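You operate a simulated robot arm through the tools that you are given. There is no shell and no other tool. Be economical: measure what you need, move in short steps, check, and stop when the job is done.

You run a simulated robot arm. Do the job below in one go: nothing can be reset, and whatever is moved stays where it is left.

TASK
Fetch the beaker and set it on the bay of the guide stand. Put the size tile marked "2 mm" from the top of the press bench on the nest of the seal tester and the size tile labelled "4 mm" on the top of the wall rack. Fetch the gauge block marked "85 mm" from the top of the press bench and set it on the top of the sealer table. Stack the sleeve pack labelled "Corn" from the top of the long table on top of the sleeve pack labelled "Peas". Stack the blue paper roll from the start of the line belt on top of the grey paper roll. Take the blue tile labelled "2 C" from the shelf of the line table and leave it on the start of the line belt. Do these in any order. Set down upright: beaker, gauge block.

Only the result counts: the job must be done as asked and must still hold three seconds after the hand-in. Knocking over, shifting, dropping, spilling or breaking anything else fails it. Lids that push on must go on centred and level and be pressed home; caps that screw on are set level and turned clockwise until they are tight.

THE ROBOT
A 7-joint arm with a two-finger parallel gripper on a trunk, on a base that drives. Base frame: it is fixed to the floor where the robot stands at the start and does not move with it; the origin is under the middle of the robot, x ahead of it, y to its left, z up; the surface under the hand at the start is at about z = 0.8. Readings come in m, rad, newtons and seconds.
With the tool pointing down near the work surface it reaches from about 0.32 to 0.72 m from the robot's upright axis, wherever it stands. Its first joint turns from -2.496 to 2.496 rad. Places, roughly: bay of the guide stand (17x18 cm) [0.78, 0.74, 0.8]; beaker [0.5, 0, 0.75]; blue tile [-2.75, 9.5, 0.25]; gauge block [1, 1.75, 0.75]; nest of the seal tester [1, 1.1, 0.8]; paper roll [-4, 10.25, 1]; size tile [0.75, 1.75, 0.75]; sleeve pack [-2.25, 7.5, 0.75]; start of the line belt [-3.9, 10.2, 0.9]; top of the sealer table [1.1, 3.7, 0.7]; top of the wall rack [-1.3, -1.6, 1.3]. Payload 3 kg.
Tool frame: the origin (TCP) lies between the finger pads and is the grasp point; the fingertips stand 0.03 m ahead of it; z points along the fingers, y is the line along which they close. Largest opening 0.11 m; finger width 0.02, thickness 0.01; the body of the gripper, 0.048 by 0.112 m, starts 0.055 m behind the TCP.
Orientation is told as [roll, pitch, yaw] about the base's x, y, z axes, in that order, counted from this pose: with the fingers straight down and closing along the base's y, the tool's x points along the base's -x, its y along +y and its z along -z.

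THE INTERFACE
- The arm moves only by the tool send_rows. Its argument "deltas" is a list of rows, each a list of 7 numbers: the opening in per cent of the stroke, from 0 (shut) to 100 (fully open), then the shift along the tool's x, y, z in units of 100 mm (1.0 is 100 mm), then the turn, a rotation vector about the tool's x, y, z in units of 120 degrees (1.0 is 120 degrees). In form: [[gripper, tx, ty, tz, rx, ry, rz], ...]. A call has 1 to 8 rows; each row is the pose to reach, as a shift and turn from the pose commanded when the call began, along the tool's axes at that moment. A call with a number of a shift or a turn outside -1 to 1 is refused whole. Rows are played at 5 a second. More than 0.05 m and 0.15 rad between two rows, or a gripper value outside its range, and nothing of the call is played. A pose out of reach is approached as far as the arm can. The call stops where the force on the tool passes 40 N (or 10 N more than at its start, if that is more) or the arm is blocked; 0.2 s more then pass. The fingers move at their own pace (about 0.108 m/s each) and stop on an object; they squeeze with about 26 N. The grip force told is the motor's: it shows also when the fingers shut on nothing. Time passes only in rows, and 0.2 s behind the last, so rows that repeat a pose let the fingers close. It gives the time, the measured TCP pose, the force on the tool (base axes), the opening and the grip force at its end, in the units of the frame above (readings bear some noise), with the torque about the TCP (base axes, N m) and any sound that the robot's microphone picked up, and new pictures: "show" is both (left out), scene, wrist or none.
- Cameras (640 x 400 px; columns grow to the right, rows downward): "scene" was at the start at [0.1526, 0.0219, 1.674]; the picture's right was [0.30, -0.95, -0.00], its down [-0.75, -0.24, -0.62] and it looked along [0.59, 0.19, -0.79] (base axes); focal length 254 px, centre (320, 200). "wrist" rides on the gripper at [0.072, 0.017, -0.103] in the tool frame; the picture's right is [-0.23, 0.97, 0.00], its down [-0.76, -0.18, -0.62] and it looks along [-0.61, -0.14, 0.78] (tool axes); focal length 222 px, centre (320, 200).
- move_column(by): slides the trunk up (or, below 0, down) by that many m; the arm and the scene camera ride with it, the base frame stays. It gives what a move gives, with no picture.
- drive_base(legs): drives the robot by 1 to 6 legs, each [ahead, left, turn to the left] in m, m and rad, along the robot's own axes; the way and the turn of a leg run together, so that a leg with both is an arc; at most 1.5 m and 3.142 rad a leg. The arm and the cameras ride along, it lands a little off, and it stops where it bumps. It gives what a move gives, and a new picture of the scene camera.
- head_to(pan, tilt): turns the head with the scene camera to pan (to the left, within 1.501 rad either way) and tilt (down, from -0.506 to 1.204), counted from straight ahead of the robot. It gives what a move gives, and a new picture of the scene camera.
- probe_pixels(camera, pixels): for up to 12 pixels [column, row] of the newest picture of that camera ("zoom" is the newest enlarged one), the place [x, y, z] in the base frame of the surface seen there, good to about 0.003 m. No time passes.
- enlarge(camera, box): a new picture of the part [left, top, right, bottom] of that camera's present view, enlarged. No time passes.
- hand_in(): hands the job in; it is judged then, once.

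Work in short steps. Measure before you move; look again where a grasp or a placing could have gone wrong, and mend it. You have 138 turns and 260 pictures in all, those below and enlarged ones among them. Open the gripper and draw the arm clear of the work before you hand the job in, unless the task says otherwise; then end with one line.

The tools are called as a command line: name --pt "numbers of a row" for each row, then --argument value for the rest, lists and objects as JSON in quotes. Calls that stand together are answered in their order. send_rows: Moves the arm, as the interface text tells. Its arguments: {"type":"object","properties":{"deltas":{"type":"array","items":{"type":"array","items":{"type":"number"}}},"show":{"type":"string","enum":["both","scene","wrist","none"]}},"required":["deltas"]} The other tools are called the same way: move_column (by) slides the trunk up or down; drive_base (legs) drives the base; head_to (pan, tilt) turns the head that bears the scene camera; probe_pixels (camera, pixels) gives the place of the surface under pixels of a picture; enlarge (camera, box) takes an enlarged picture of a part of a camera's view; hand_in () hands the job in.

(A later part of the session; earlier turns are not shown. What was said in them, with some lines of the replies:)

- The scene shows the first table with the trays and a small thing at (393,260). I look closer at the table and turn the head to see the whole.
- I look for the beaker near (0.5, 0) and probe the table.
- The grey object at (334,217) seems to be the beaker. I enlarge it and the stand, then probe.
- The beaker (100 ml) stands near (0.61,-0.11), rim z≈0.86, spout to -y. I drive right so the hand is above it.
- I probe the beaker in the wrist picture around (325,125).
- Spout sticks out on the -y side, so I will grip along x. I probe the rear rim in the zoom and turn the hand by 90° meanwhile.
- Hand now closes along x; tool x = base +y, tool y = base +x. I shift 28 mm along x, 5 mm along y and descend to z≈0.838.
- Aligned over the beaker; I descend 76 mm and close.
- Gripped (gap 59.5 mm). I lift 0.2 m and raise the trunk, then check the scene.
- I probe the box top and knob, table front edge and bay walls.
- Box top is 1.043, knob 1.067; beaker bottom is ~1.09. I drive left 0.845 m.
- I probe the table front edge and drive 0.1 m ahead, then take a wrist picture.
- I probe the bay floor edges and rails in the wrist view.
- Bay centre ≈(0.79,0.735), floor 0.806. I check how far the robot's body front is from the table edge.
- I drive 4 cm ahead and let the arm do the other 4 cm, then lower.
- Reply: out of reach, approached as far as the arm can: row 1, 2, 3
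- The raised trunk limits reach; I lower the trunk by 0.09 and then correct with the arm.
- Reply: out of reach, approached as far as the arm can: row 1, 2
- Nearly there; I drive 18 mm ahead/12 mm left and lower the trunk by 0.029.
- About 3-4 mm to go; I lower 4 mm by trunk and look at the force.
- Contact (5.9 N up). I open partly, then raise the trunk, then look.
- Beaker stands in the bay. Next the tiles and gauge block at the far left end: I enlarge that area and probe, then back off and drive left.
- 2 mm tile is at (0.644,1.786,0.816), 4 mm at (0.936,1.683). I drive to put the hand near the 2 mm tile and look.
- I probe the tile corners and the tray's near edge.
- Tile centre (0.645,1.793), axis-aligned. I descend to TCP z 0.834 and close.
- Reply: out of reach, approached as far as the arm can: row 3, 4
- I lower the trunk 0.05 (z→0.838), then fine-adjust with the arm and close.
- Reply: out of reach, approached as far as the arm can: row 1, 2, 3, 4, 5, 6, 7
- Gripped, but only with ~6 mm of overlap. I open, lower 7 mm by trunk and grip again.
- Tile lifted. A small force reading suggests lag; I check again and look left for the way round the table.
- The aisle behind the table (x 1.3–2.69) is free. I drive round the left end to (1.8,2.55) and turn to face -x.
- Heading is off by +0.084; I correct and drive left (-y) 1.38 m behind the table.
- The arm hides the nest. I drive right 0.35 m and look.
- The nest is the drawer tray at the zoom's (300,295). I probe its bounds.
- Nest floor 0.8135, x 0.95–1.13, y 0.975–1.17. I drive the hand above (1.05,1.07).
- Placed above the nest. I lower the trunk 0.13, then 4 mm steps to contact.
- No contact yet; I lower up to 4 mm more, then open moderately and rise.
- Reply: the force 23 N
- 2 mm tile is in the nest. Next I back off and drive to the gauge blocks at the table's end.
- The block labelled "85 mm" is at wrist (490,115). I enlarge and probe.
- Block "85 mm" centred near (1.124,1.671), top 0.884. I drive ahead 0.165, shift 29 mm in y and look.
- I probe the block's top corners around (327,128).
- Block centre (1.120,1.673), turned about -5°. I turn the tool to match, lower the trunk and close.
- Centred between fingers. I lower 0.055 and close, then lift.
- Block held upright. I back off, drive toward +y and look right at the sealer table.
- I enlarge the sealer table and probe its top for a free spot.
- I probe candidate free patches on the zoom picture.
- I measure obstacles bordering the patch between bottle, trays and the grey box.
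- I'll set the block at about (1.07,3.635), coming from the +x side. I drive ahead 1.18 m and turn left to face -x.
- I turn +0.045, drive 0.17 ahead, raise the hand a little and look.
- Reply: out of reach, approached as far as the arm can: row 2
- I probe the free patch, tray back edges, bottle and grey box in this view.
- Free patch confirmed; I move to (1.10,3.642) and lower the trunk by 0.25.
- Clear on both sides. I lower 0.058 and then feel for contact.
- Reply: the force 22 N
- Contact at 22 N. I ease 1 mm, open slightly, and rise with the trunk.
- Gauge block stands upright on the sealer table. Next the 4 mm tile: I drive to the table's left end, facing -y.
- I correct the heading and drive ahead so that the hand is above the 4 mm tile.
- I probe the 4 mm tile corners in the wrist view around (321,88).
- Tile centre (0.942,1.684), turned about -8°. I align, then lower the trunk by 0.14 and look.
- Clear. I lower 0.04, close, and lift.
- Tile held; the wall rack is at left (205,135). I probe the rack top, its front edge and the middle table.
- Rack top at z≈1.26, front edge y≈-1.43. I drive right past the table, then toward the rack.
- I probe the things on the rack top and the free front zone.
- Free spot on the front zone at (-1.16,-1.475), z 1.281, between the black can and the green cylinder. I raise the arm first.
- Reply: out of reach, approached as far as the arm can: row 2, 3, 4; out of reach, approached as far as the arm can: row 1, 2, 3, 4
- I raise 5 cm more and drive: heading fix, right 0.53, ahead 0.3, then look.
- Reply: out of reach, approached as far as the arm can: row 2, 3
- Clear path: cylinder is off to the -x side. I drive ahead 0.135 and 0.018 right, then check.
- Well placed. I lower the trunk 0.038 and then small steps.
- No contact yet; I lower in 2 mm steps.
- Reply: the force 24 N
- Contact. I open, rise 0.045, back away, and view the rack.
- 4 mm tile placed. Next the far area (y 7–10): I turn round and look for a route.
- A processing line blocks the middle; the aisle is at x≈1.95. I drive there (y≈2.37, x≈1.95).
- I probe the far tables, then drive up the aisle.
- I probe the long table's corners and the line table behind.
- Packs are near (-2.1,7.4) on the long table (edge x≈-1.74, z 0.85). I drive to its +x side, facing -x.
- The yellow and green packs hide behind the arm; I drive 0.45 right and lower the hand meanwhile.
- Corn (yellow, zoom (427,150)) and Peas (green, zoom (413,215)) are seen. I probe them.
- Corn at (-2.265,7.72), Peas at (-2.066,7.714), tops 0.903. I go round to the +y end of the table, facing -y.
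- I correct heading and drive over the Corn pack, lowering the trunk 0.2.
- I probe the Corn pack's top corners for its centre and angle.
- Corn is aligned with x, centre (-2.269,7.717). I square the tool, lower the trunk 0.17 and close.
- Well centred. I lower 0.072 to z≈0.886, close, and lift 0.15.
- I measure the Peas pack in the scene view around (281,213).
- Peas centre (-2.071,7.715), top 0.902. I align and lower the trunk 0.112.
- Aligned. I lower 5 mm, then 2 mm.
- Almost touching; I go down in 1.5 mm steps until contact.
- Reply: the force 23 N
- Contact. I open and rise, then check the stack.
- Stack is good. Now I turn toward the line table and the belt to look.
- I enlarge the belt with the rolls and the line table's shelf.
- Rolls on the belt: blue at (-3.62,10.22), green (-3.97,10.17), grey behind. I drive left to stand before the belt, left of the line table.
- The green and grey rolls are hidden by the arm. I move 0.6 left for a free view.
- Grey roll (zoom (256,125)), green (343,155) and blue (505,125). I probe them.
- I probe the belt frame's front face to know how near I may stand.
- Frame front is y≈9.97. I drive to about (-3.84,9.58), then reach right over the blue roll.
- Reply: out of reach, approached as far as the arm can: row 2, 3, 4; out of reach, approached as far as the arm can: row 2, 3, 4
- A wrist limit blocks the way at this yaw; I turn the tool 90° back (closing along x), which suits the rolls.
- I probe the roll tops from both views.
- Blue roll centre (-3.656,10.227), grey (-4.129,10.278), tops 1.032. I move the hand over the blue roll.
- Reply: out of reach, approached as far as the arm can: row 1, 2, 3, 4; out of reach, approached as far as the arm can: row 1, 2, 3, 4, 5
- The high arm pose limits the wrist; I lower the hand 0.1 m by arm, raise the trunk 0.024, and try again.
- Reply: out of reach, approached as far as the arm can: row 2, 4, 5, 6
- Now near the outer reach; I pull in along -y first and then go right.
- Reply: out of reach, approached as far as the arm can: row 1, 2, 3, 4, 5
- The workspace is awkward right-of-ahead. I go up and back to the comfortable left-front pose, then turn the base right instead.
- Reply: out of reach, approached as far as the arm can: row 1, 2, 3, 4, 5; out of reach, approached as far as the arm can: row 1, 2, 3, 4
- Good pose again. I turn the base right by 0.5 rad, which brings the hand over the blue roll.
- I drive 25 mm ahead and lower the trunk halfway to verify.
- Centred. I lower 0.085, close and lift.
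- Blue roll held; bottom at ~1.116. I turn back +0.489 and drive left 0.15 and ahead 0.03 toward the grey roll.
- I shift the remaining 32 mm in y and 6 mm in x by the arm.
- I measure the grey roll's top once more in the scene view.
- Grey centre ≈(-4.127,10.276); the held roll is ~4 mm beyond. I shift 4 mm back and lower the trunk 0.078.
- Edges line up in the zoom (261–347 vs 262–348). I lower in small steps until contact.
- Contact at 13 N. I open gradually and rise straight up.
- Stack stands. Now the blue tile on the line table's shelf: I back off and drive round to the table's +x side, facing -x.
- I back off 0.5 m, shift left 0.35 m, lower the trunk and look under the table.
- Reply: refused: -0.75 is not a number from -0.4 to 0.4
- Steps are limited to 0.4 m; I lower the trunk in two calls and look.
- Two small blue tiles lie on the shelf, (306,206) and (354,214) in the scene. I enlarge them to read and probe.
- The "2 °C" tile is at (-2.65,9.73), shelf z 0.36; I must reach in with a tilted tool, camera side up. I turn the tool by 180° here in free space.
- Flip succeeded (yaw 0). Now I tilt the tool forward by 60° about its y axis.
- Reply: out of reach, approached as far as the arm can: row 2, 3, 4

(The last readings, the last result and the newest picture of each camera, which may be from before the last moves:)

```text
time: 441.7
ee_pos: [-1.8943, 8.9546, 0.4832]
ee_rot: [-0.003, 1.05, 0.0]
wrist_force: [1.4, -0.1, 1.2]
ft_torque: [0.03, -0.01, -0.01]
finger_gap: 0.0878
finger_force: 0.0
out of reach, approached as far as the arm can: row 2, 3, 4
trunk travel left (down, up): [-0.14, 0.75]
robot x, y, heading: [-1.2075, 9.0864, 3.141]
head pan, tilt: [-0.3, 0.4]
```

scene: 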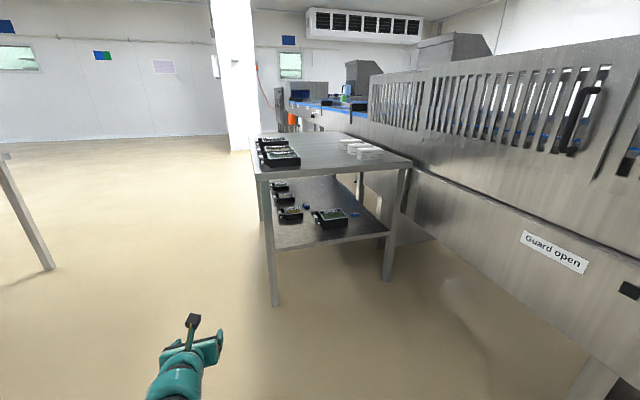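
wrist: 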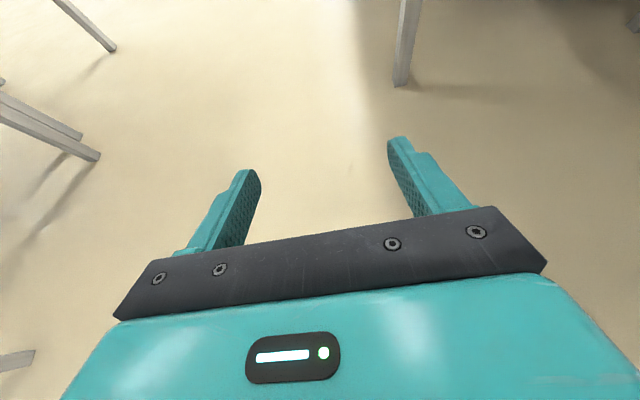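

Tool is tilted 60° with the camera on top. I add a yaw of +0.448 for the coming base turn and drive to a standoff right of the tile.

send_rows --pt "80 0 0 0 0.05 0 -0.029" --pt "80 0 0 0 0.1 0 -0.058" --pt "80 0 0 0 0.15 0 -0.087" --pt "80 0 0 0 0.1852 0 -0.107" --show "none"

drive_base --legs '[[0, 0, -0.448], [0.62, -0.2, 0]]'

send_rows --pt "80 0 0 0 0 0 0" --show "wrist"

```text
time: 442.7
ee_pos: [-1.9649, 8.8486, 0.4606]
ee_rot: [-0.005, 1.048, 0.445]
wrist_force: [-0.4, -0.3, -0.6]
ft_torque: [0.01, 0.02, -0.01]
finger_gap: 0.0881
finger_force: 0.1
out of reach, approached as far as the arm can: row 1, 2, 3, 4
trunk travel left (down, up): [-0.14, 0.75]
robot x, y, heading: [-1.209, 9.0807, 3.137]
head pan, tilt: [-0.3, 0.4]
```

```text
time: 447.7
ee_pos: [-2.4735, 9.6563, 0.4602]
ee_rot: [-0.003, 1.049, -0.008]
wrist_force: [-0.5, -0.9, 0.1]
ft_torque: [-0.01, 0.02, -0.02]
finger_gap: 0.0879
finger_force: 0.1
trunk travel left (down, up): [-0.14, 0.75]
robot x, y, heading: [-1.6937, 9.5366, 2.686]
head pan, tilt: [-0.3, 0.4]
```

scene: 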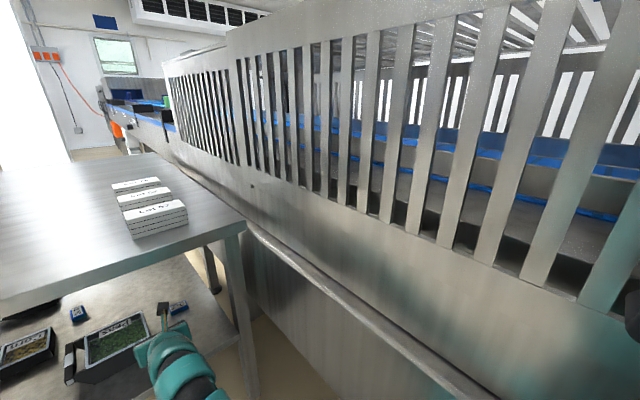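

```text
time: 448.1
ee_pos: [-2.4738, 9.6555, 0.4595]
ee_rot: [-0.002, 1.048, -0.011]
wrist_force: [0.0, 0.0, -0.9]
ft_torque: [-0.02, 0.0, -0.02]
finger_gap: 0.088
finger_force: 0.0
trunk travel left (down, up): [-0.14, 0.75]
robot x, y, heading: [-1.694, 9.534, 2.692]
head pan, tilt: [-0.3, 0.4]
```

wrist: 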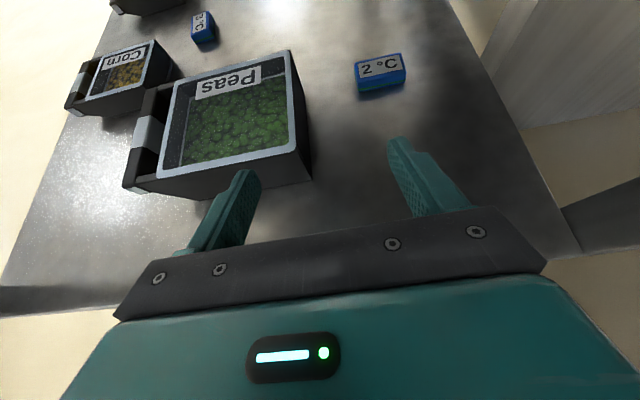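

Very good view: the "2 °C" tile at (380,72). I probe its corners, and the tray's near corner.

probe_pixels --camera "wrist" --pixels '[[358, 62], [400, 54], [404, 72], [359, 83], [380, 68], [380, 86], [310, 165], [300, 130], [420, 110], [540, 200], [579, 250]]'

enlarge --camera "wrist" --box '[330, 35, 426, 105]'

```text
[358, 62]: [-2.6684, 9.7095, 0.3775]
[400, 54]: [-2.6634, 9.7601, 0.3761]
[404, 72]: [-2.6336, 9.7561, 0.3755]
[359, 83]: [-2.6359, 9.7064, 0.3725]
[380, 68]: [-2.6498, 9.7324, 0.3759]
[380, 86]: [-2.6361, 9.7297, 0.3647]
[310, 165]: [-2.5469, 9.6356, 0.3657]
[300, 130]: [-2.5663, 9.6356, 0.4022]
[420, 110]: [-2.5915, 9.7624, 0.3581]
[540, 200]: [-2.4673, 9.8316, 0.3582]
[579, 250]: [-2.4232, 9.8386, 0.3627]
```

```text
5.71 times, centred on (378, 70) of wrist
```

zoom: 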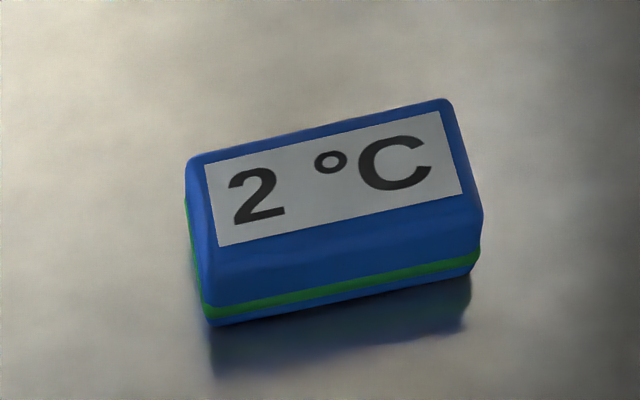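

Tile centre (-2.652,9.733), top 0.377, shelf 0.36. I shift the hand 77 mm in +y with the arm.

send_rows --pt "80 0 0.3 0 0 0 0" --pt "80 0 0.55 0 0 0 0" --pt "80 0 0.775 0 0 0 0" --pt "80 0 0.775 0 0 0 0" --show "wrist"

```text
time: 449.1
ee_pos: [-2.4943, 9.7286, 0.4576]
ee_rot: [-0.003, 1.048, -0.012]
wrist_force: [-1.0, 0.0, -0.4]
ft_torque: [-0.01, -0.01, 0.01]
finger_gap: 0.0877
finger_force: 0.0
out of reach, approached as far as the arm can: row 1, 2, 3, 4
trunk travel left (down, up): [-0.14, 0.75]
robot x, y, heading: [-1.6904, 9.5389, 2.691]
head pan, tilt: [-0.3, 0.4]
```

wrist: 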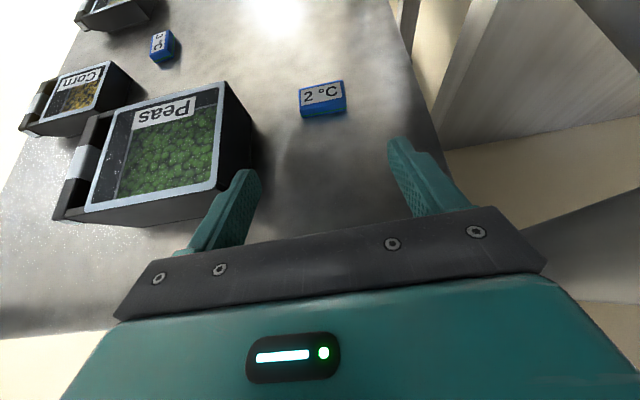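

I lower the trunk 0.05 and look from the scene camera for clearance.

move_column --by -0.05

head_to --pan 0.1 --tilt 0.75

send_rows --pt "80 0 0 0 0 0 0" --show "wrist"

```text
time: 450.0
ee_pos: [-2.4942, 9.7282, 0.4086]
ee_rot: [-0.003, 1.05, -0.008]
wrist_force: [0.2, -0.6, 0.2]
ft_torque: [-0.01, 0.02, -0.01]
finger_gap: 0.0879
finger_force: 0.0
trunk travel left (down, up): [-0.09, 0.8]
robot x, y, heading: [-1.6926, 9.5357, 2.689]
head pan, tilt: [-0.3, 0.4]
```

```text
time: 450.9
ee_pos: [-2.4957, 9.7279, 0.408]
ee_rot: [-0.003, 1.049, -0.009]
wrist_force: [-1.0, -0.3, 0.4]
ft_torque: [0.0, -0.01, 0.03]
finger_gap: 0.0883
finger_force: 0.1
trunk travel left (down, up): [-0.09, 0.8]
robot x, y, heading: [-1.6927, 9.5368, 2.688]
head pan, tilt: [0.099, 0.75]
```

scene: 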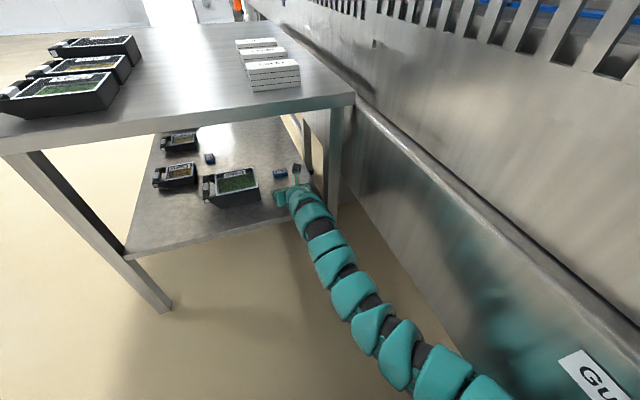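

```text
time: 451.3
ee_pos: [-2.4944, 9.7274, 0.409]
ee_rot: [-0.004, 1.05, -0.009]
wrist_force: [1.0, -0.1, 0.6]
ft_torque: [0.03, 0.0, 0.01]
finger_gap: 0.0881
finger_force: 0.0
trunk travel left (down, up): [-0.09, 0.8]
robot x, y, heading: [-1.6909, 9.5333, 2.691]
head pan, tilt: [0.099, 0.75]
```

wrist: 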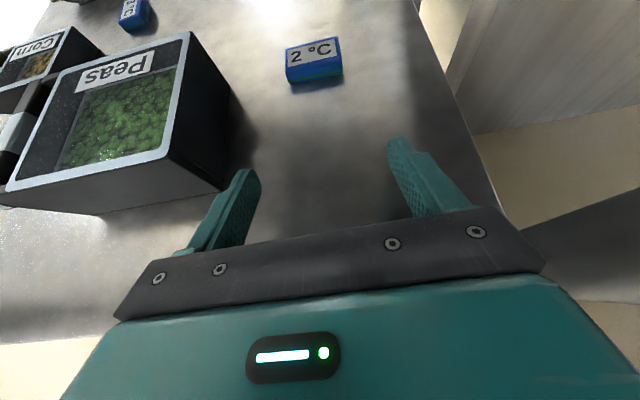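

Fingers ride 8 mm above the tile's top. I drive the full 0.146 m in -x, then check.

drive_base --legs '[[0.134, 0.0585, 0]]'

send_rows --pt "90 0 0 0 0 0 0" --show "wrist"

probe_pixels --camera "wrist" --pixels '[[320, 150], [290, 140], [350, 130], [320, 165]]'

```text
time: 452.7
ee_pos: [-2.6422, 9.7299, 0.4097]
ee_rot: [0.005, 1.05, 0.001]
wrist_force: [0.2, -0.3, -0.1]
ft_torque: [0.01, 0.01, -0.04]
finger_gap: 0.0877
finger_force: 0.0
trunk travel left (down, up): [-0.09, 0.8]
robot x, y, heading: [-1.8416, 9.5426, 2.694]
head pan, tilt: [0.099, 0.75]
```

scene: 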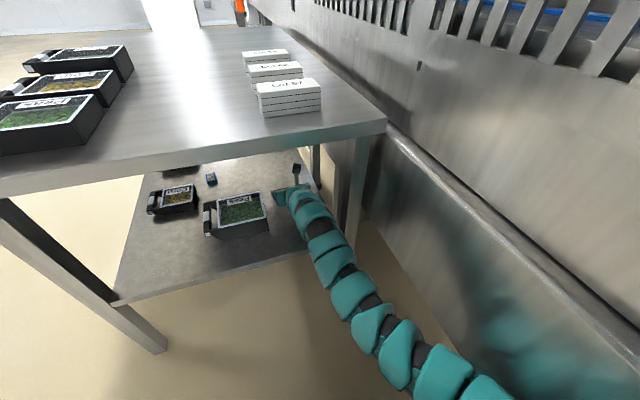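

```text
time: 453.1
ee_pos: [-2.6421, 9.7298, 0.4089]
ee_rot: [0.001, 1.049, 0.001]
wrist_force: [0.0, 0.6, -0.3]
ft_torque: [-0.05, 0.02, 0.02]
finger_gap: 0.0988
finger_force: 0.1
trunk travel left (down, up): [-0.09, 0.8]
robot x, y, heading: [-1.8404, 9.5428, 2.697]
head pan, tilt: [0.099, 0.75]
```

wrist: 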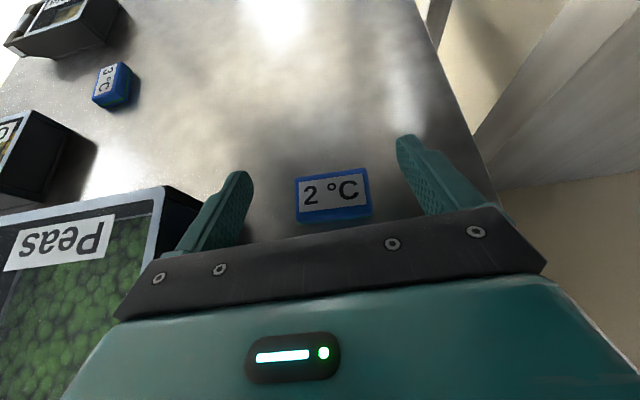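

```text
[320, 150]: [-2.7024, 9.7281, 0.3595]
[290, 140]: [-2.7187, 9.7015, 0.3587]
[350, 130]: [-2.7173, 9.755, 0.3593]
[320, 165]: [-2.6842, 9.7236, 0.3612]
```

Tile is between the fingers. I lower 21 mm, close, then lift 25 mm.

move_column --by -0.021

send_rows --pt "30 0 0 0 0 0 0" --pt "30 0 0 0 0 0 0" --pt "30 0 0 0 0 0 0" --pt "30 0 0 0 0 0 0" --show "wrist"

```text
time: 453.8
ee_pos: [-2.6425, 9.7294, 0.3869]
ee_rot: [0.002, 1.048, 0.001]
wrist_force: [-0.2, 0.2, -0.5]
ft_torque: [-0.03, 0.02, -0.01]
finger_gap: 0.0993
finger_force: 0.1
trunk travel left (down, up): [-0.069, 0.821]
robot x, y, heading: [-1.8398, 9.5415, 2.695]
head pan, tilt: [0.099, 0.75]
```

```text
time: 454.8
ee_pos: [-2.6429, 9.7301, 0.3869]
ee_rot: [0.001, 1.049, -0.002]
wrist_force: [0.6, 0.4, 2.4]
ft_torque: [-0.05, -0.02, 0.02]
finger_gap: 0.0548
finger_force: 26.1
trunk travel left (down, up): [-0.069, 0.821]
robot x, y, heading: [-1.8439, 9.542, 2.69]
head pan, tilt: [0.099, 0.75]
```

wrist: 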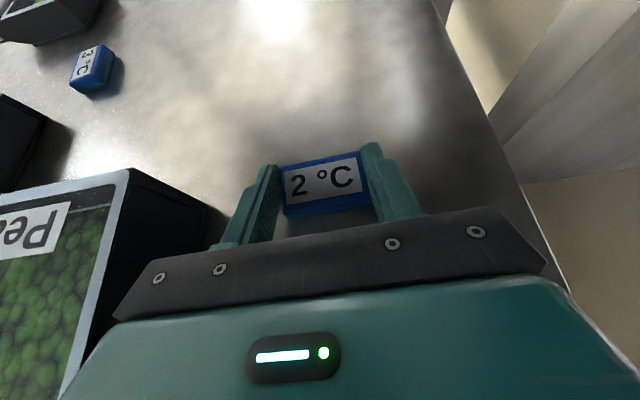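

Gripped. I lift 4 cm, back straight out in +x, and check.

move_column --by 0.04

drive_base --legs '[[-0.36, -0.1745, 0], [0, 0, 0.45], [0, 1.0, 0]]'

send_rows --pt "30 0 0 0 0 0 0" --show "wrist"

```text
time: 455.6
ee_pos: [-2.6434, 9.7293, 0.4271]
ee_rot: [0.005, 1.047, 0.003]
wrist_force: [-0.4, -0.4, -0.8]
ft_torque: [0.0, 0.0, -0.03]
finger_gap: 0.0553
finger_force: 26.5
trunk travel left (down, up): [-0.109, 0.781]
robot x, y, heading: [-1.8435, 9.5453, 2.694]
head pan, tilt: [0.099, 0.75]
```

```text
time: 456.4
ee_pos: [-2.6293, 9.728, 0.4287]
ee_rot: [0.003, 1.051, 0.002]
wrist_force: [-0.1, -0.4, -0.7]
ft_torque: [0.02, -0.02, 0.0]
finger_gap: 0.0546
finger_force: 26.0
trunk travel left (down, up): [-0.109, 0.781]
robot x, y, heading: [-1.8275, 9.5434, 2.692]
head pan, tilt: [0.099, 0.75]
stopped in leg 1: the robot was blocked; the commanded pose is now the measured one
```

scene: 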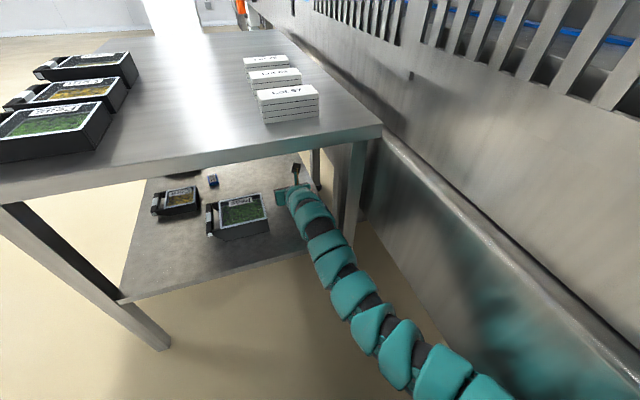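

```text
time: 456.8
ee_pos: [-2.6295, 9.728, 0.429]
ee_rot: [0.003, 1.053, 0.006]
wrist_force: [0.4, -0.2, -0.3]
ft_torque: [0.0, 0.02, 0.01]
finger_gap: 0.0547
finger_force: 26.0
trunk travel left (down, up): [-0.109, 0.781]
robot x, y, heading: [-1.8298, 9.5409, 2.699]
head pan, tilt: [0.099, 0.75]
```

wrist: 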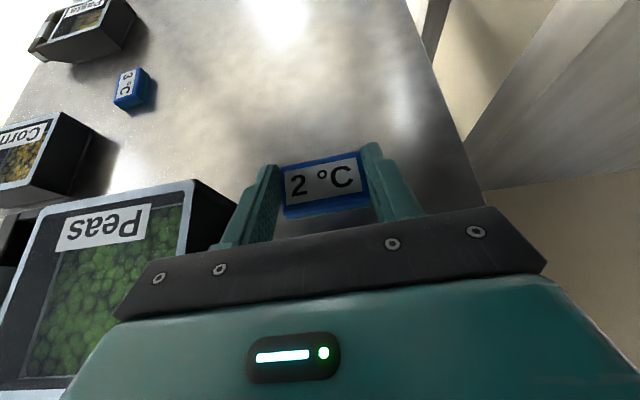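

The base was blocked after 16 mm — probably the raised forearm under the table top. I lower back to the entry height and probe the table edge and arm for position.

probe_pixels --camera "scene" --pixels '[[300, 195], [312, 215], [325, 245], [335, 270], [350, 290], [352, 160], [340, 240], [382, 127], [200, 275], [290, 110], [320, 238]]'

enlarge --camera "scene" --box '[250, 110, 410, 310]'

move_column --by -0.02

```text
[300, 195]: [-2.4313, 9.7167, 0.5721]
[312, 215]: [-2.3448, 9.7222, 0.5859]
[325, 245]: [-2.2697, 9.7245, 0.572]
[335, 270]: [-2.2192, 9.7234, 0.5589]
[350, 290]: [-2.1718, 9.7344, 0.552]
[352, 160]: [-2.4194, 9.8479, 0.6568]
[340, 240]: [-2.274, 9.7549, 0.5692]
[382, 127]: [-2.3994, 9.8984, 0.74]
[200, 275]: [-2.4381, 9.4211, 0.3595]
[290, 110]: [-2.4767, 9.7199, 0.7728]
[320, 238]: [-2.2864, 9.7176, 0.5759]
```

```text
2.00 times, centred on (330, 210) of scene
```

zoom: 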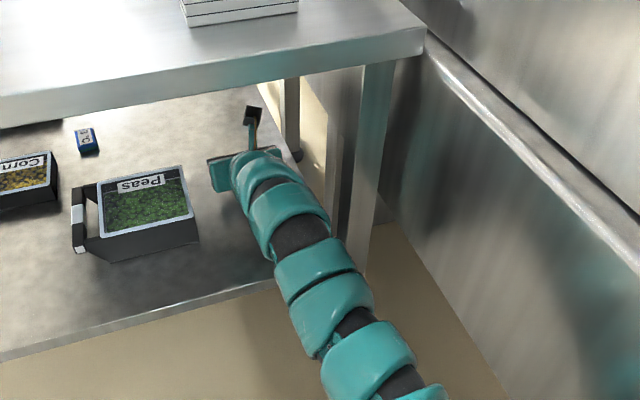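

```text
time: 457.5
ee_pos: [-2.6292, 9.7278, 0.408]
ee_rot: [0.002, 1.052, 0.004]
wrist_force: [0.4, -0.1, -0.6]
ft_torque: [-0.01, 0.05, 0.0]
finger_gap: 0.0548
finger_force: 25.9
trunk travel left (down, up): [-0.089, 0.801]
robot x, y, heading: [-1.826, 9.5457, 2.693]
head pan, tilt: [0.099, 0.75]
```

The forearm is clear (top z 0.57); likely the base's right corner touches the guard panel. I raise 4 cm above the tray height, step 5 cm in -y, then go out.

move_column --by 0.045

drive_base --legs '[[-0.0217, 0.045, 0], [-0.15, -0.065, 0]]'

```text
time: 458.4
ee_pos: [-2.6294, 9.7272, 0.453]
ee_rot: [0.006, 1.051, 0.007]
wrist_force: [-0.1, -0.9, -0.7]
ft_torque: [0.02, 0.0, 0.01]
finger_gap: 0.0549
finger_force: 25.8
trunk travel left (down, up): [-0.134, 0.756]
robot x, y, heading: [-1.8253, 9.5441, 2.697]
head pan, tilt: [0.099, 0.75]
```

```text
time: 460.4
ee_pos: [-2.4671, 9.6703, 0.4526]
ee_rot: [0.0, 1.05, 0.002]
wrist_force: [-0.7, 0.4, 0.1]
ft_torque: [-0.01, 0.02, 0.04]
finger_gap: 0.0548
finger_force: 25.3
trunk travel left (down, up): [-0.134, 0.756]
robot x, y, heading: [-1.6629, 9.4865, 2.693]
head pan, tilt: [0.099, 0.75]
```

scene: 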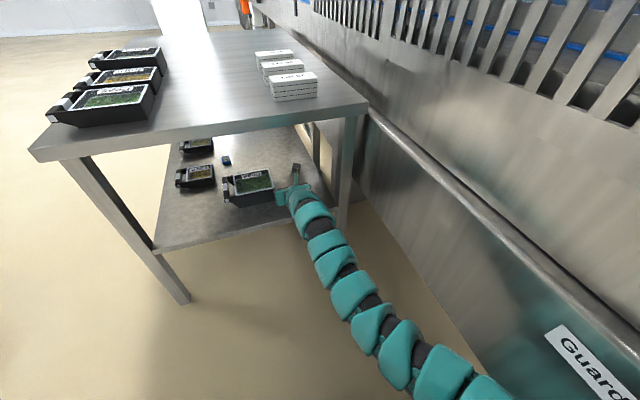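

Free now. I continue out, turn to face -x and go -y, then raise the trunk.

drive_base --legs '[[-0.22, -0.1, 0], [0, 0, 0.45], [0, 0.95, 0]]'

move_column --by 0.4

move_column --by 0.25

head_to --pan -0.5 --tilt 0.6

```text
time: 468.1
ee_pos: [-2.2018, 8.318, 0.4532]
ee_rot: [0.0, 1.051, 0.462]
wrist_force: [-0.3, -0.5, -0.2]
ft_torque: [-0.02, -0.02, 0.0]
finger_gap: 0.055
finger_force: 25.9
trunk travel left (down, up): [-0.134, 0.756]
robot x, y, heading: [-1.4036, 8.5078, -3.124]
head pan, tilt: [0.099, 0.75]
```

scene: 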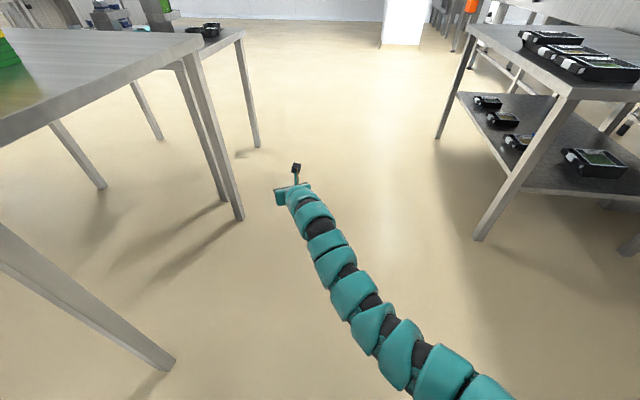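

```text
time: 472.0
ee_pos: [-2.2031, 8.3179, 0.853]
ee_rot: [-0.002, 1.052, 0.463]
wrist_force: [-0.1, -0.6, 0.1]
ft_torque: [0.02, -0.01, 0.0]
finger_gap: 0.0547
finger_force: 25.8
trunk travel left (down, up): [-0.534, 0.356]
robot x, y, heading: [-1.4009, 8.5119, -3.126]
head pan, tilt: [0.099, 0.75]
```

```text
time: 474.6
ee_pos: [-2.2031, 8.3181, 1.1033]
ee_rot: [-0.002, 1.049, 0.462]
wrist_force: [0.3, -0.2, 0.2]
ft_torque: [0.0, 0.0, -0.02]
finger_gap: 0.0549
finger_force: 25.8
trunk travel left (down, up): [-0.784, 0.106]
robot x, y, heading: [-1.4011, 8.5089, -3.128]
head pan, tilt: [0.099, 0.75]
```

```text
time: 475.6
ee_pos: [-2.2028, 8.3179, 1.1028]
ee_rot: [-0.003, 1.05, 0.462]
wrist_force: [-0.3, -0.4, -1.5]
ft_torque: [0.04, 0.01, -0.01]
finger_gap: 0.055
finger_force: 26.3
trunk travel left (down, up): [-0.784, 0.106]
robot x, y, heading: [-1.3988, 8.5113, -3.121]
head pan, tilt: [-0.499, 0.6]
```

scene: 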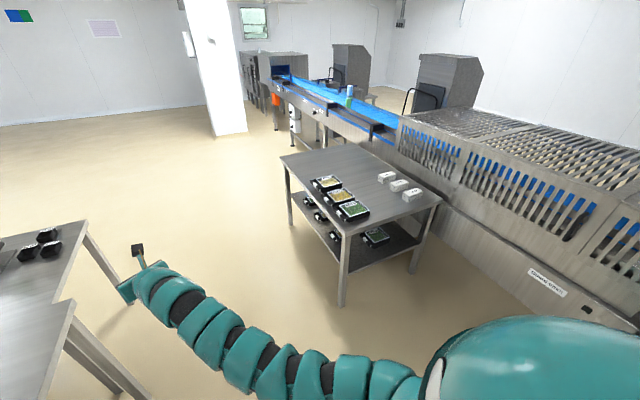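

Tile secure. I turn right to heading ≈1.13 (tool then points +y) and drive along between the tables toward the belt start.

drive_base --legs '[[0, 0, -2.035], [-0.535, 1.185, 0], [-0.535, 1.185, 0], [0.45, 0.215, 0]]'

head_to --pan 0.35 --tilt 0.7

send_rows --pt "30 0 0 0 0 0 0" --show "wrist"

```text
time: 495.6
ee_pos: [-3.8823, 9.8209, 1.1018]
ee_rot: [-0.003, 1.049, -1.532]
wrist_force: [-0.1, -0.9, 0.4]
ft_torque: [-0.04, 0.01, -0.05]
finger_gap: 0.0548
finger_force: 25.9
trunk travel left (down, up): [-0.784, 0.106]
robot x, y, heading: [-4.038, 9.0112, 1.163]
head pan, tilt: [-0.499, 0.6]
```

scene: 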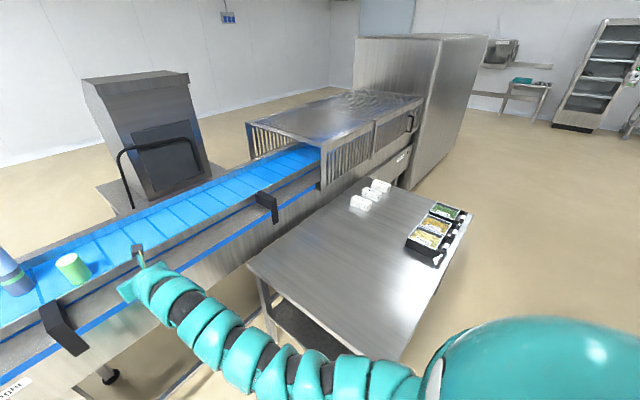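

```text
time: 496.8
ee_pos: [-3.8824, 9.8211, 1.1035]
ee_rot: [-0.004, 1.053, -1.531]
wrist_force: [-0.6, -0.1, -0.2]
ft_torque: [-0.02, 0.0, 0.01]
finger_gap: 0.0545
finger_force: 26.2
trunk travel left (down, up): [-0.784, 0.106]
robot x, y, heading: [-4.039, 9.0115, 1.159]
head pan, tilt: [0.351, 0.7]
```

scene: 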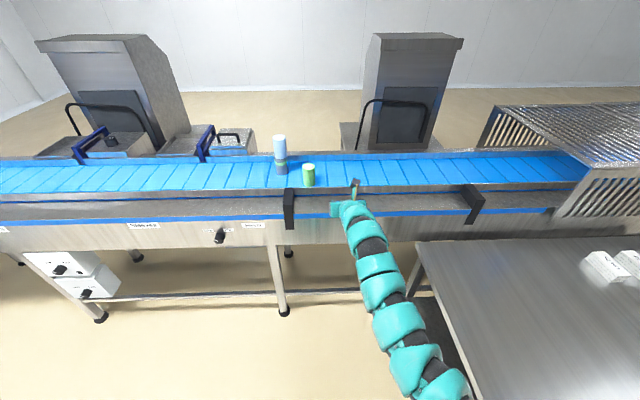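

```text
time: 497.2
ee_pos: [-3.8828, 9.8212, 1.103]
ee_rot: [-0.003, 1.051, -1.533]
wrist_force: [-0.2, 0.3, -0.4]
ft_torque: [-0.04, -0.03, 0.0]
finger_gap: 0.0546
finger_force: 26.0
trunk travel left (down, up): [-0.784, 0.106]
robot x, y, heading: [-4.0372, 9.0119, 1.163]
head pan, tilt: [0.351, 0.7]
```

wrist: 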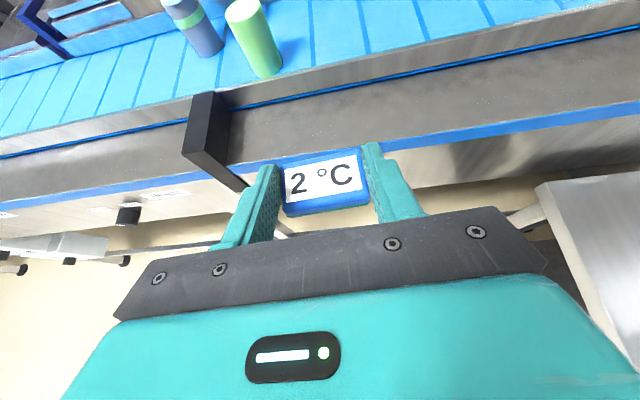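

I probe the rail and belt ahead, then drive over the belt.

probe_pixels --camera "wrist" --pixels '[[400, 130], [400, 80], [400, 62], [400, 50], [400, 30], [205, 120], [263, 60]]'

drive_base --legs '[[0.409, 0.109, 0]]'

send_rows --pt "30 0 0 0 0 0 0" --show "wrist"

```text
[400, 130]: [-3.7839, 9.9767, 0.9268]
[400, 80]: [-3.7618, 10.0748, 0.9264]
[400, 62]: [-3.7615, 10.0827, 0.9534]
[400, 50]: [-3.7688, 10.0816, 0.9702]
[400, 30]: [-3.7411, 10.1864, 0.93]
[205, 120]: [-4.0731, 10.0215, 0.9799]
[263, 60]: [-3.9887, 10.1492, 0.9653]
```

```text
time: 499.8
ee_pos: [-3.8113, 10.2421, 1.1034]
ee_rot: [0.0, 1.049, -1.539]
wrist_force: [-0.5, 0.5, 0.0]
ft_torque: [-0.02, 0.02, 0.01]
finger_gap: 0.0548
finger_force: 26.1
trunk travel left (down, up): [-0.784, 0.106]
robot x, y, heading: [-3.9726, 9.4327, 1.155]
head pan, tilt: [0.351, 0.7]
```

scene: 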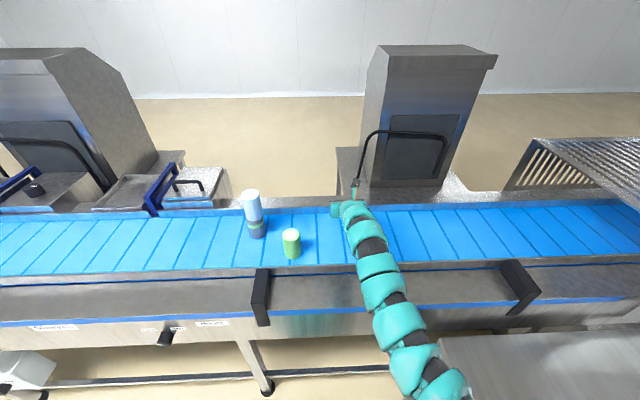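

```text
time: 500.2
ee_pos: [-3.8117, 10.2424, 1.1028]
ee_rot: [-0.003, 1.052, -1.542]
wrist_force: [-0.4, 0.8, -1.3]
ft_torque: [0.02, -0.02, 0.02]
finger_gap: 0.0545
finger_force: 25.2
trunk travel left (down, up): [-0.784, 0.106]
robot x, y, heading: [-3.9723, 9.4341, 1.151]
head pan, tilt: [0.351, 0.7]
```

wrist: 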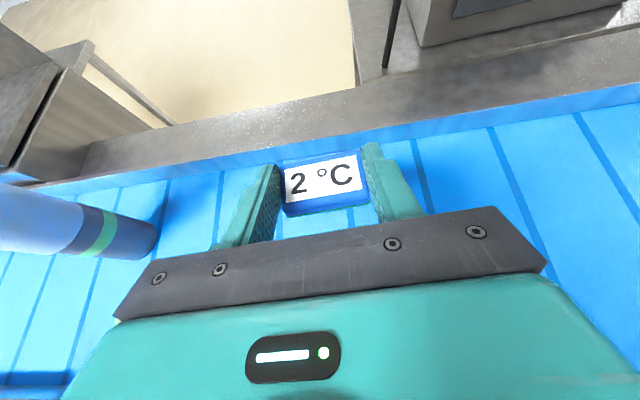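

Position good: belt beneath, rolls to the left. I lower the trunk 0.13 and look.

move_column --by -0.13

head_to --pan 0.35 --tilt 0.75

enlarge --camera "scene" --box '[280, 130, 440, 280]'

send_rows --pt "30 0 0 0 0 0 0" --show "wrist"

```text
time: 501.8
ee_pos: [-3.811, 10.2429, 0.9732]
ee_rot: [-0.001, 1.049, -1.54]
wrist_force: [-0.4, -0.1, -0.9]
ft_torque: [0.01, -0.04, -0.02]
finger_gap: 0.0546
finger_force: 25.8
trunk travel left (down, up): [-0.654, 0.236]
robot x, y, heading: [-3.9713, 9.4301, 1.153]
head pan, tilt: [0.351, 0.7]
```

```text
time: 502.4
ee_pos: [-3.8103, 10.2417, 0.9727]
ee_rot: [-0.002, 1.05, -1.54]
wrist_force: [0.1, 0.2, -0.8]
ft_torque: [-0.05, 0.0, 0.03]
finger_gap: 0.0546
finger_force: 25.4
trunk travel left (down, up): [-0.654, 0.236]
robot x, y, heading: [-3.9714, 9.4354, 1.149]
head pan, tilt: [0.351, 0.75]
```

scene: 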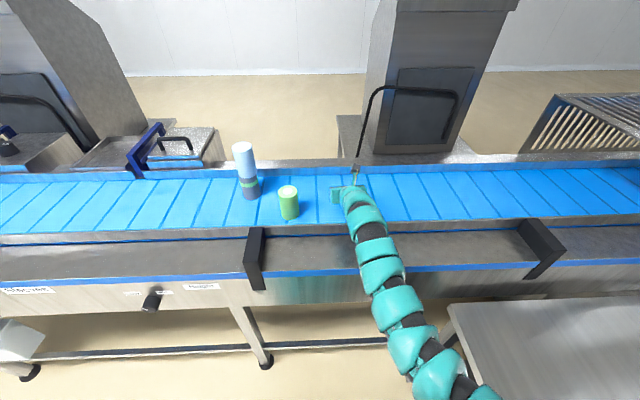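

```text
2.67 times, centred on (360, 205) of scene
```

zoom: 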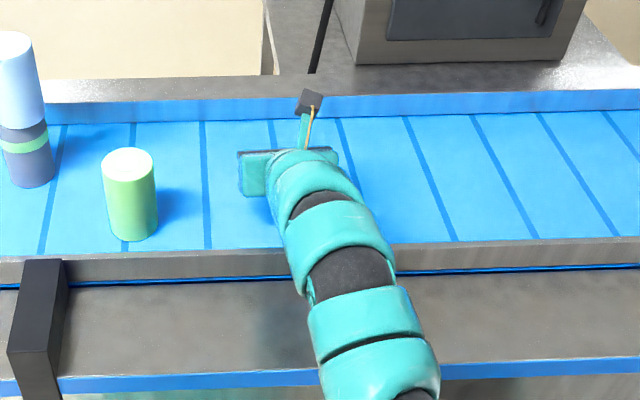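

```text
time: 502.8
ee_pos: [-3.8102, 10.2415, 0.9727]
ee_rot: [0.0, 1.051, -1.539]
wrist_force: [-0.3, -0.2, 0.1]
ft_torque: [0.0, -0.01, 0.02]
finger_gap: 0.0546
finger_force: 26.4
trunk travel left (down, up): [-0.654, 0.236]
robot x, y, heading: [-3.9716, 9.4371, 1.153]
head pan, tilt: [0.351, 0.75]
```

wrist: 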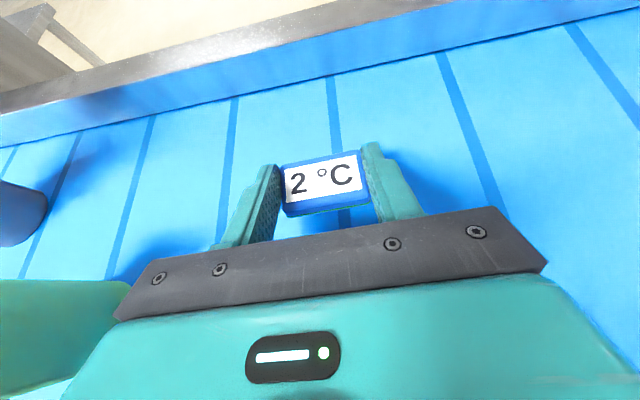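

Clear. I lower 12 mm, then 2–3 mm steps to contact.

move_column --by -0.012

move_column --by -0.003

move_column --by -0.002

```text
time: 503.4
ee_pos: [-3.8109, 10.2419, 0.9599]
ee_rot: [0.0, 1.05, -1.54]
wrist_force: [0.0, 0.4, 0.0]
ft_torque: [0.01, 0.02, -0.03]
finger_gap: 0.0547
finger_force: 26.2
trunk travel left (down, up): [-0.642, 0.248]
robot x, y, heading: [-3.97, 9.43, 1.156]
head pan, tilt: [0.351, 0.75]
```

```text
time: 503.9
ee_pos: [-3.8121, 10.2407, 0.9584]
ee_rot: [0.0, 1.05, -1.539]
wrist_force: [0.1, 0.0, -0.2]
ft_torque: [-0.04, 0.03, -0.01]
finger_gap: 0.0547
finger_force: 25.7
trunk travel left (down, up): [-0.639, 0.251]
robot x, y, heading: [-3.9676, 9.4297, 1.152]
head pan, tilt: [0.351, 0.75]
```

```text
time: 504.5
ee_pos: [-3.811, 10.2422, 0.9568]
ee_rot: [0.0, 1.053, -1.539]
wrist_force: [-0.6, 1.2, 5.0]
ft_torque: [-0.02, -0.05, 0.02]
finger_gap: 0.0546
finger_force: 26.2
trunk travel left (down, up): [-0.637, 0.253]
robot x, y, heading: [-3.9739, 9.4327, 1.15]
head pan, tilt: [0.351, 0.75]
```

Contact. I open, rise, and check the tile.

send_rows --pt "60 0 0 0 0 0 0" --pt "75 0 0 0 0 0 0" --pt "75 0 0 0 0 0 0" --show "none"

move_column --by 0.25

send_rows --pt "75 0 0 0 0 0 0" --show "wrist"

drive_base --legs '[[-0.3, -0.13, 0]]'

enlarge --camera "scene" --box '[220, 60, 460, 210]'

```text
time: 505.3
ee_pos: [-3.8118, 10.2422, 0.9551]
ee_rot: [0.0, 1.051, -1.54]
wrist_force: [-0.6, 0.0, -0.2]
ft_torque: [0.0, -0.02, -0.02]
finger_gap: 0.0824
finger_force: 0.1
trunk travel left (down, up): [-0.637, 0.253]
robot x, y, heading: [-3.9683, 9.4359, 1.155]
head pan, tilt: [0.351, 0.75]
```

```text
time: 507.8
ee_pos: [-3.8116, 10.2415, 1.2058]
ee_rot: [-0.001, 1.05, -1.539]
wrist_force: [0.6, -0.8, 0.0]
ft_torque: [0.0, -0.02, 0.02]
finger_gap: 0.0823
finger_force: 0.1
trunk travel left (down, up): [-0.887, 0.003]
robot x, y, heading: [-3.9732, 9.4344, 1.152]
head pan, tilt: [0.351, 0.75]
```

```text
time: 508.2
ee_pos: [-3.8109, 10.2414, 1.2058]
ee_rot: [-0.002, 1.049, -1.539]
wrist_force: [0.5, 0.4, -0.9]
ft_torque: [0.01, -0.02, -0.02]
finger_gap: 0.0823
finger_force: 0.0
trunk travel left (down, up): [-0.887, 0.003]
robot x, y, heading: [-3.9679, 9.4366, 1.156]
head pan, tilt: [0.351, 0.75]
```

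wrist: 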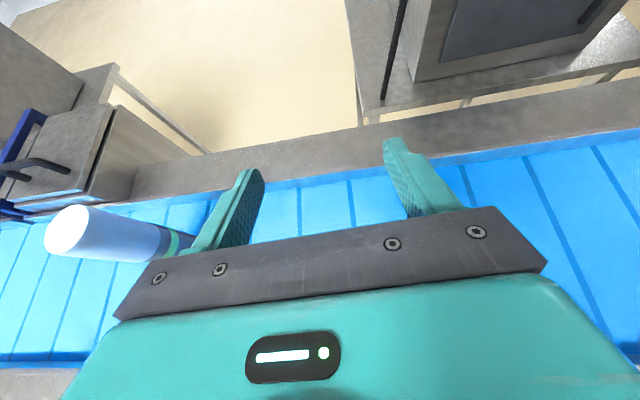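

```text
time: 510.4
ee_pos: [-3.8106, 9.9166, 1.2063]
ee_rot: [0.001, 1.052, -1.544]
wrist_force: [0.3, -0.3, -0.8]
ft_torque: [0.0, -0.01, 0.01]
finger_gap: 0.0824
finger_force: 0.0
trunk travel left (down, up): [-0.887, 0.003]
robot x, y, heading: [-3.9727, 9.1109, 1.149]
head pan, tilt: [0.351, 0.75]
```

scene: 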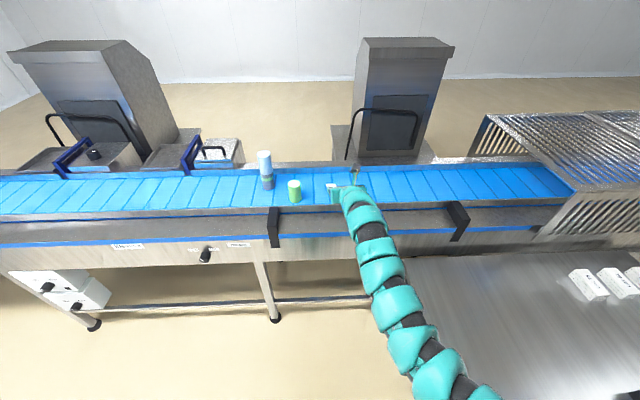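

```text
2.67 times, centred on (340, 135) of scene
```

zoom: 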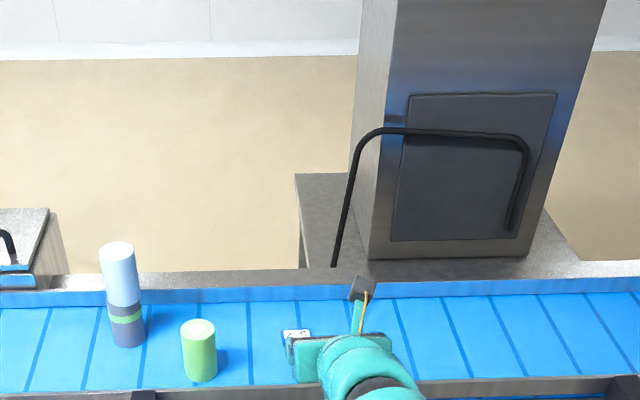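

The tile peeks out by the gripper at (331,186). I back off another 0.35 m and view the belt freely, and also the line table.

drive_base --legs '[[-0.35, -0.15, 0.3]]'

enlarge --camera "scene" --box '[280, 100, 480, 225]'

```text
time: 512.8
ee_pos: [-4.0075, 9.5494, 1.2073]
ee_rot: [0.001, 1.05, -1.238]
wrist_force: [0.6, 0.0, 0.2]
ft_torque: [-0.03, -0.01, 0.01]
finger_gap: 0.0827
finger_force: 0.0
trunk travel left (down, up): [-0.887, 0.003]
robot x, y, heading: [-3.9176, 8.7267, 1.458]
head pan, tilt: [0.351, 0.75]
```

scene: 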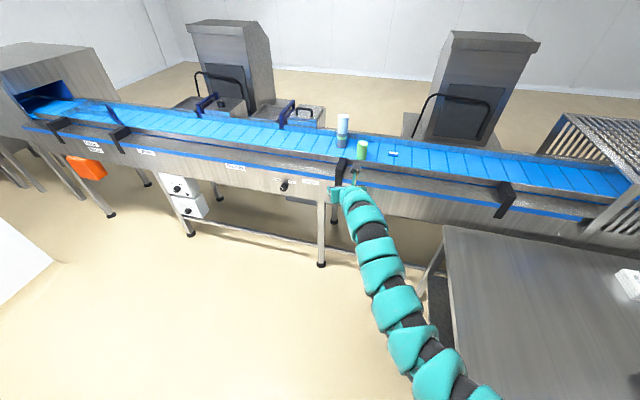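

```text
3.20 times, centred on (380, 162) of scene
```

zoom: 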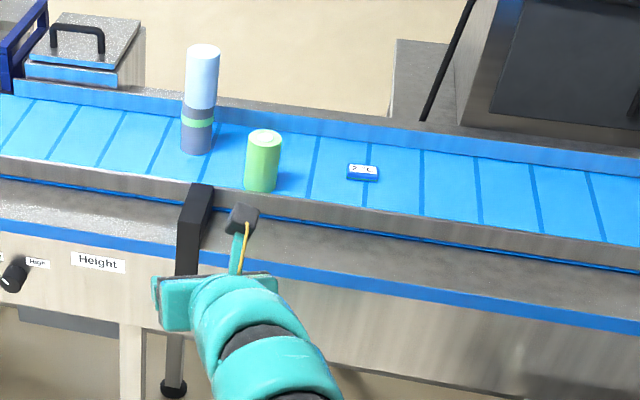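

The tile lies flat on the belt and the roll stack stands. The hand is open and clear, so I hand in.

hand_in

```text
The job is handed in.
```

I did every part of the job and handed it in; the result of the judging wasn't shown. While I was taking the blue tile off the line-table shelf, the base was blocked for a moment. The table and its trays looked unmoved afterwards, but I didn't measure them again.
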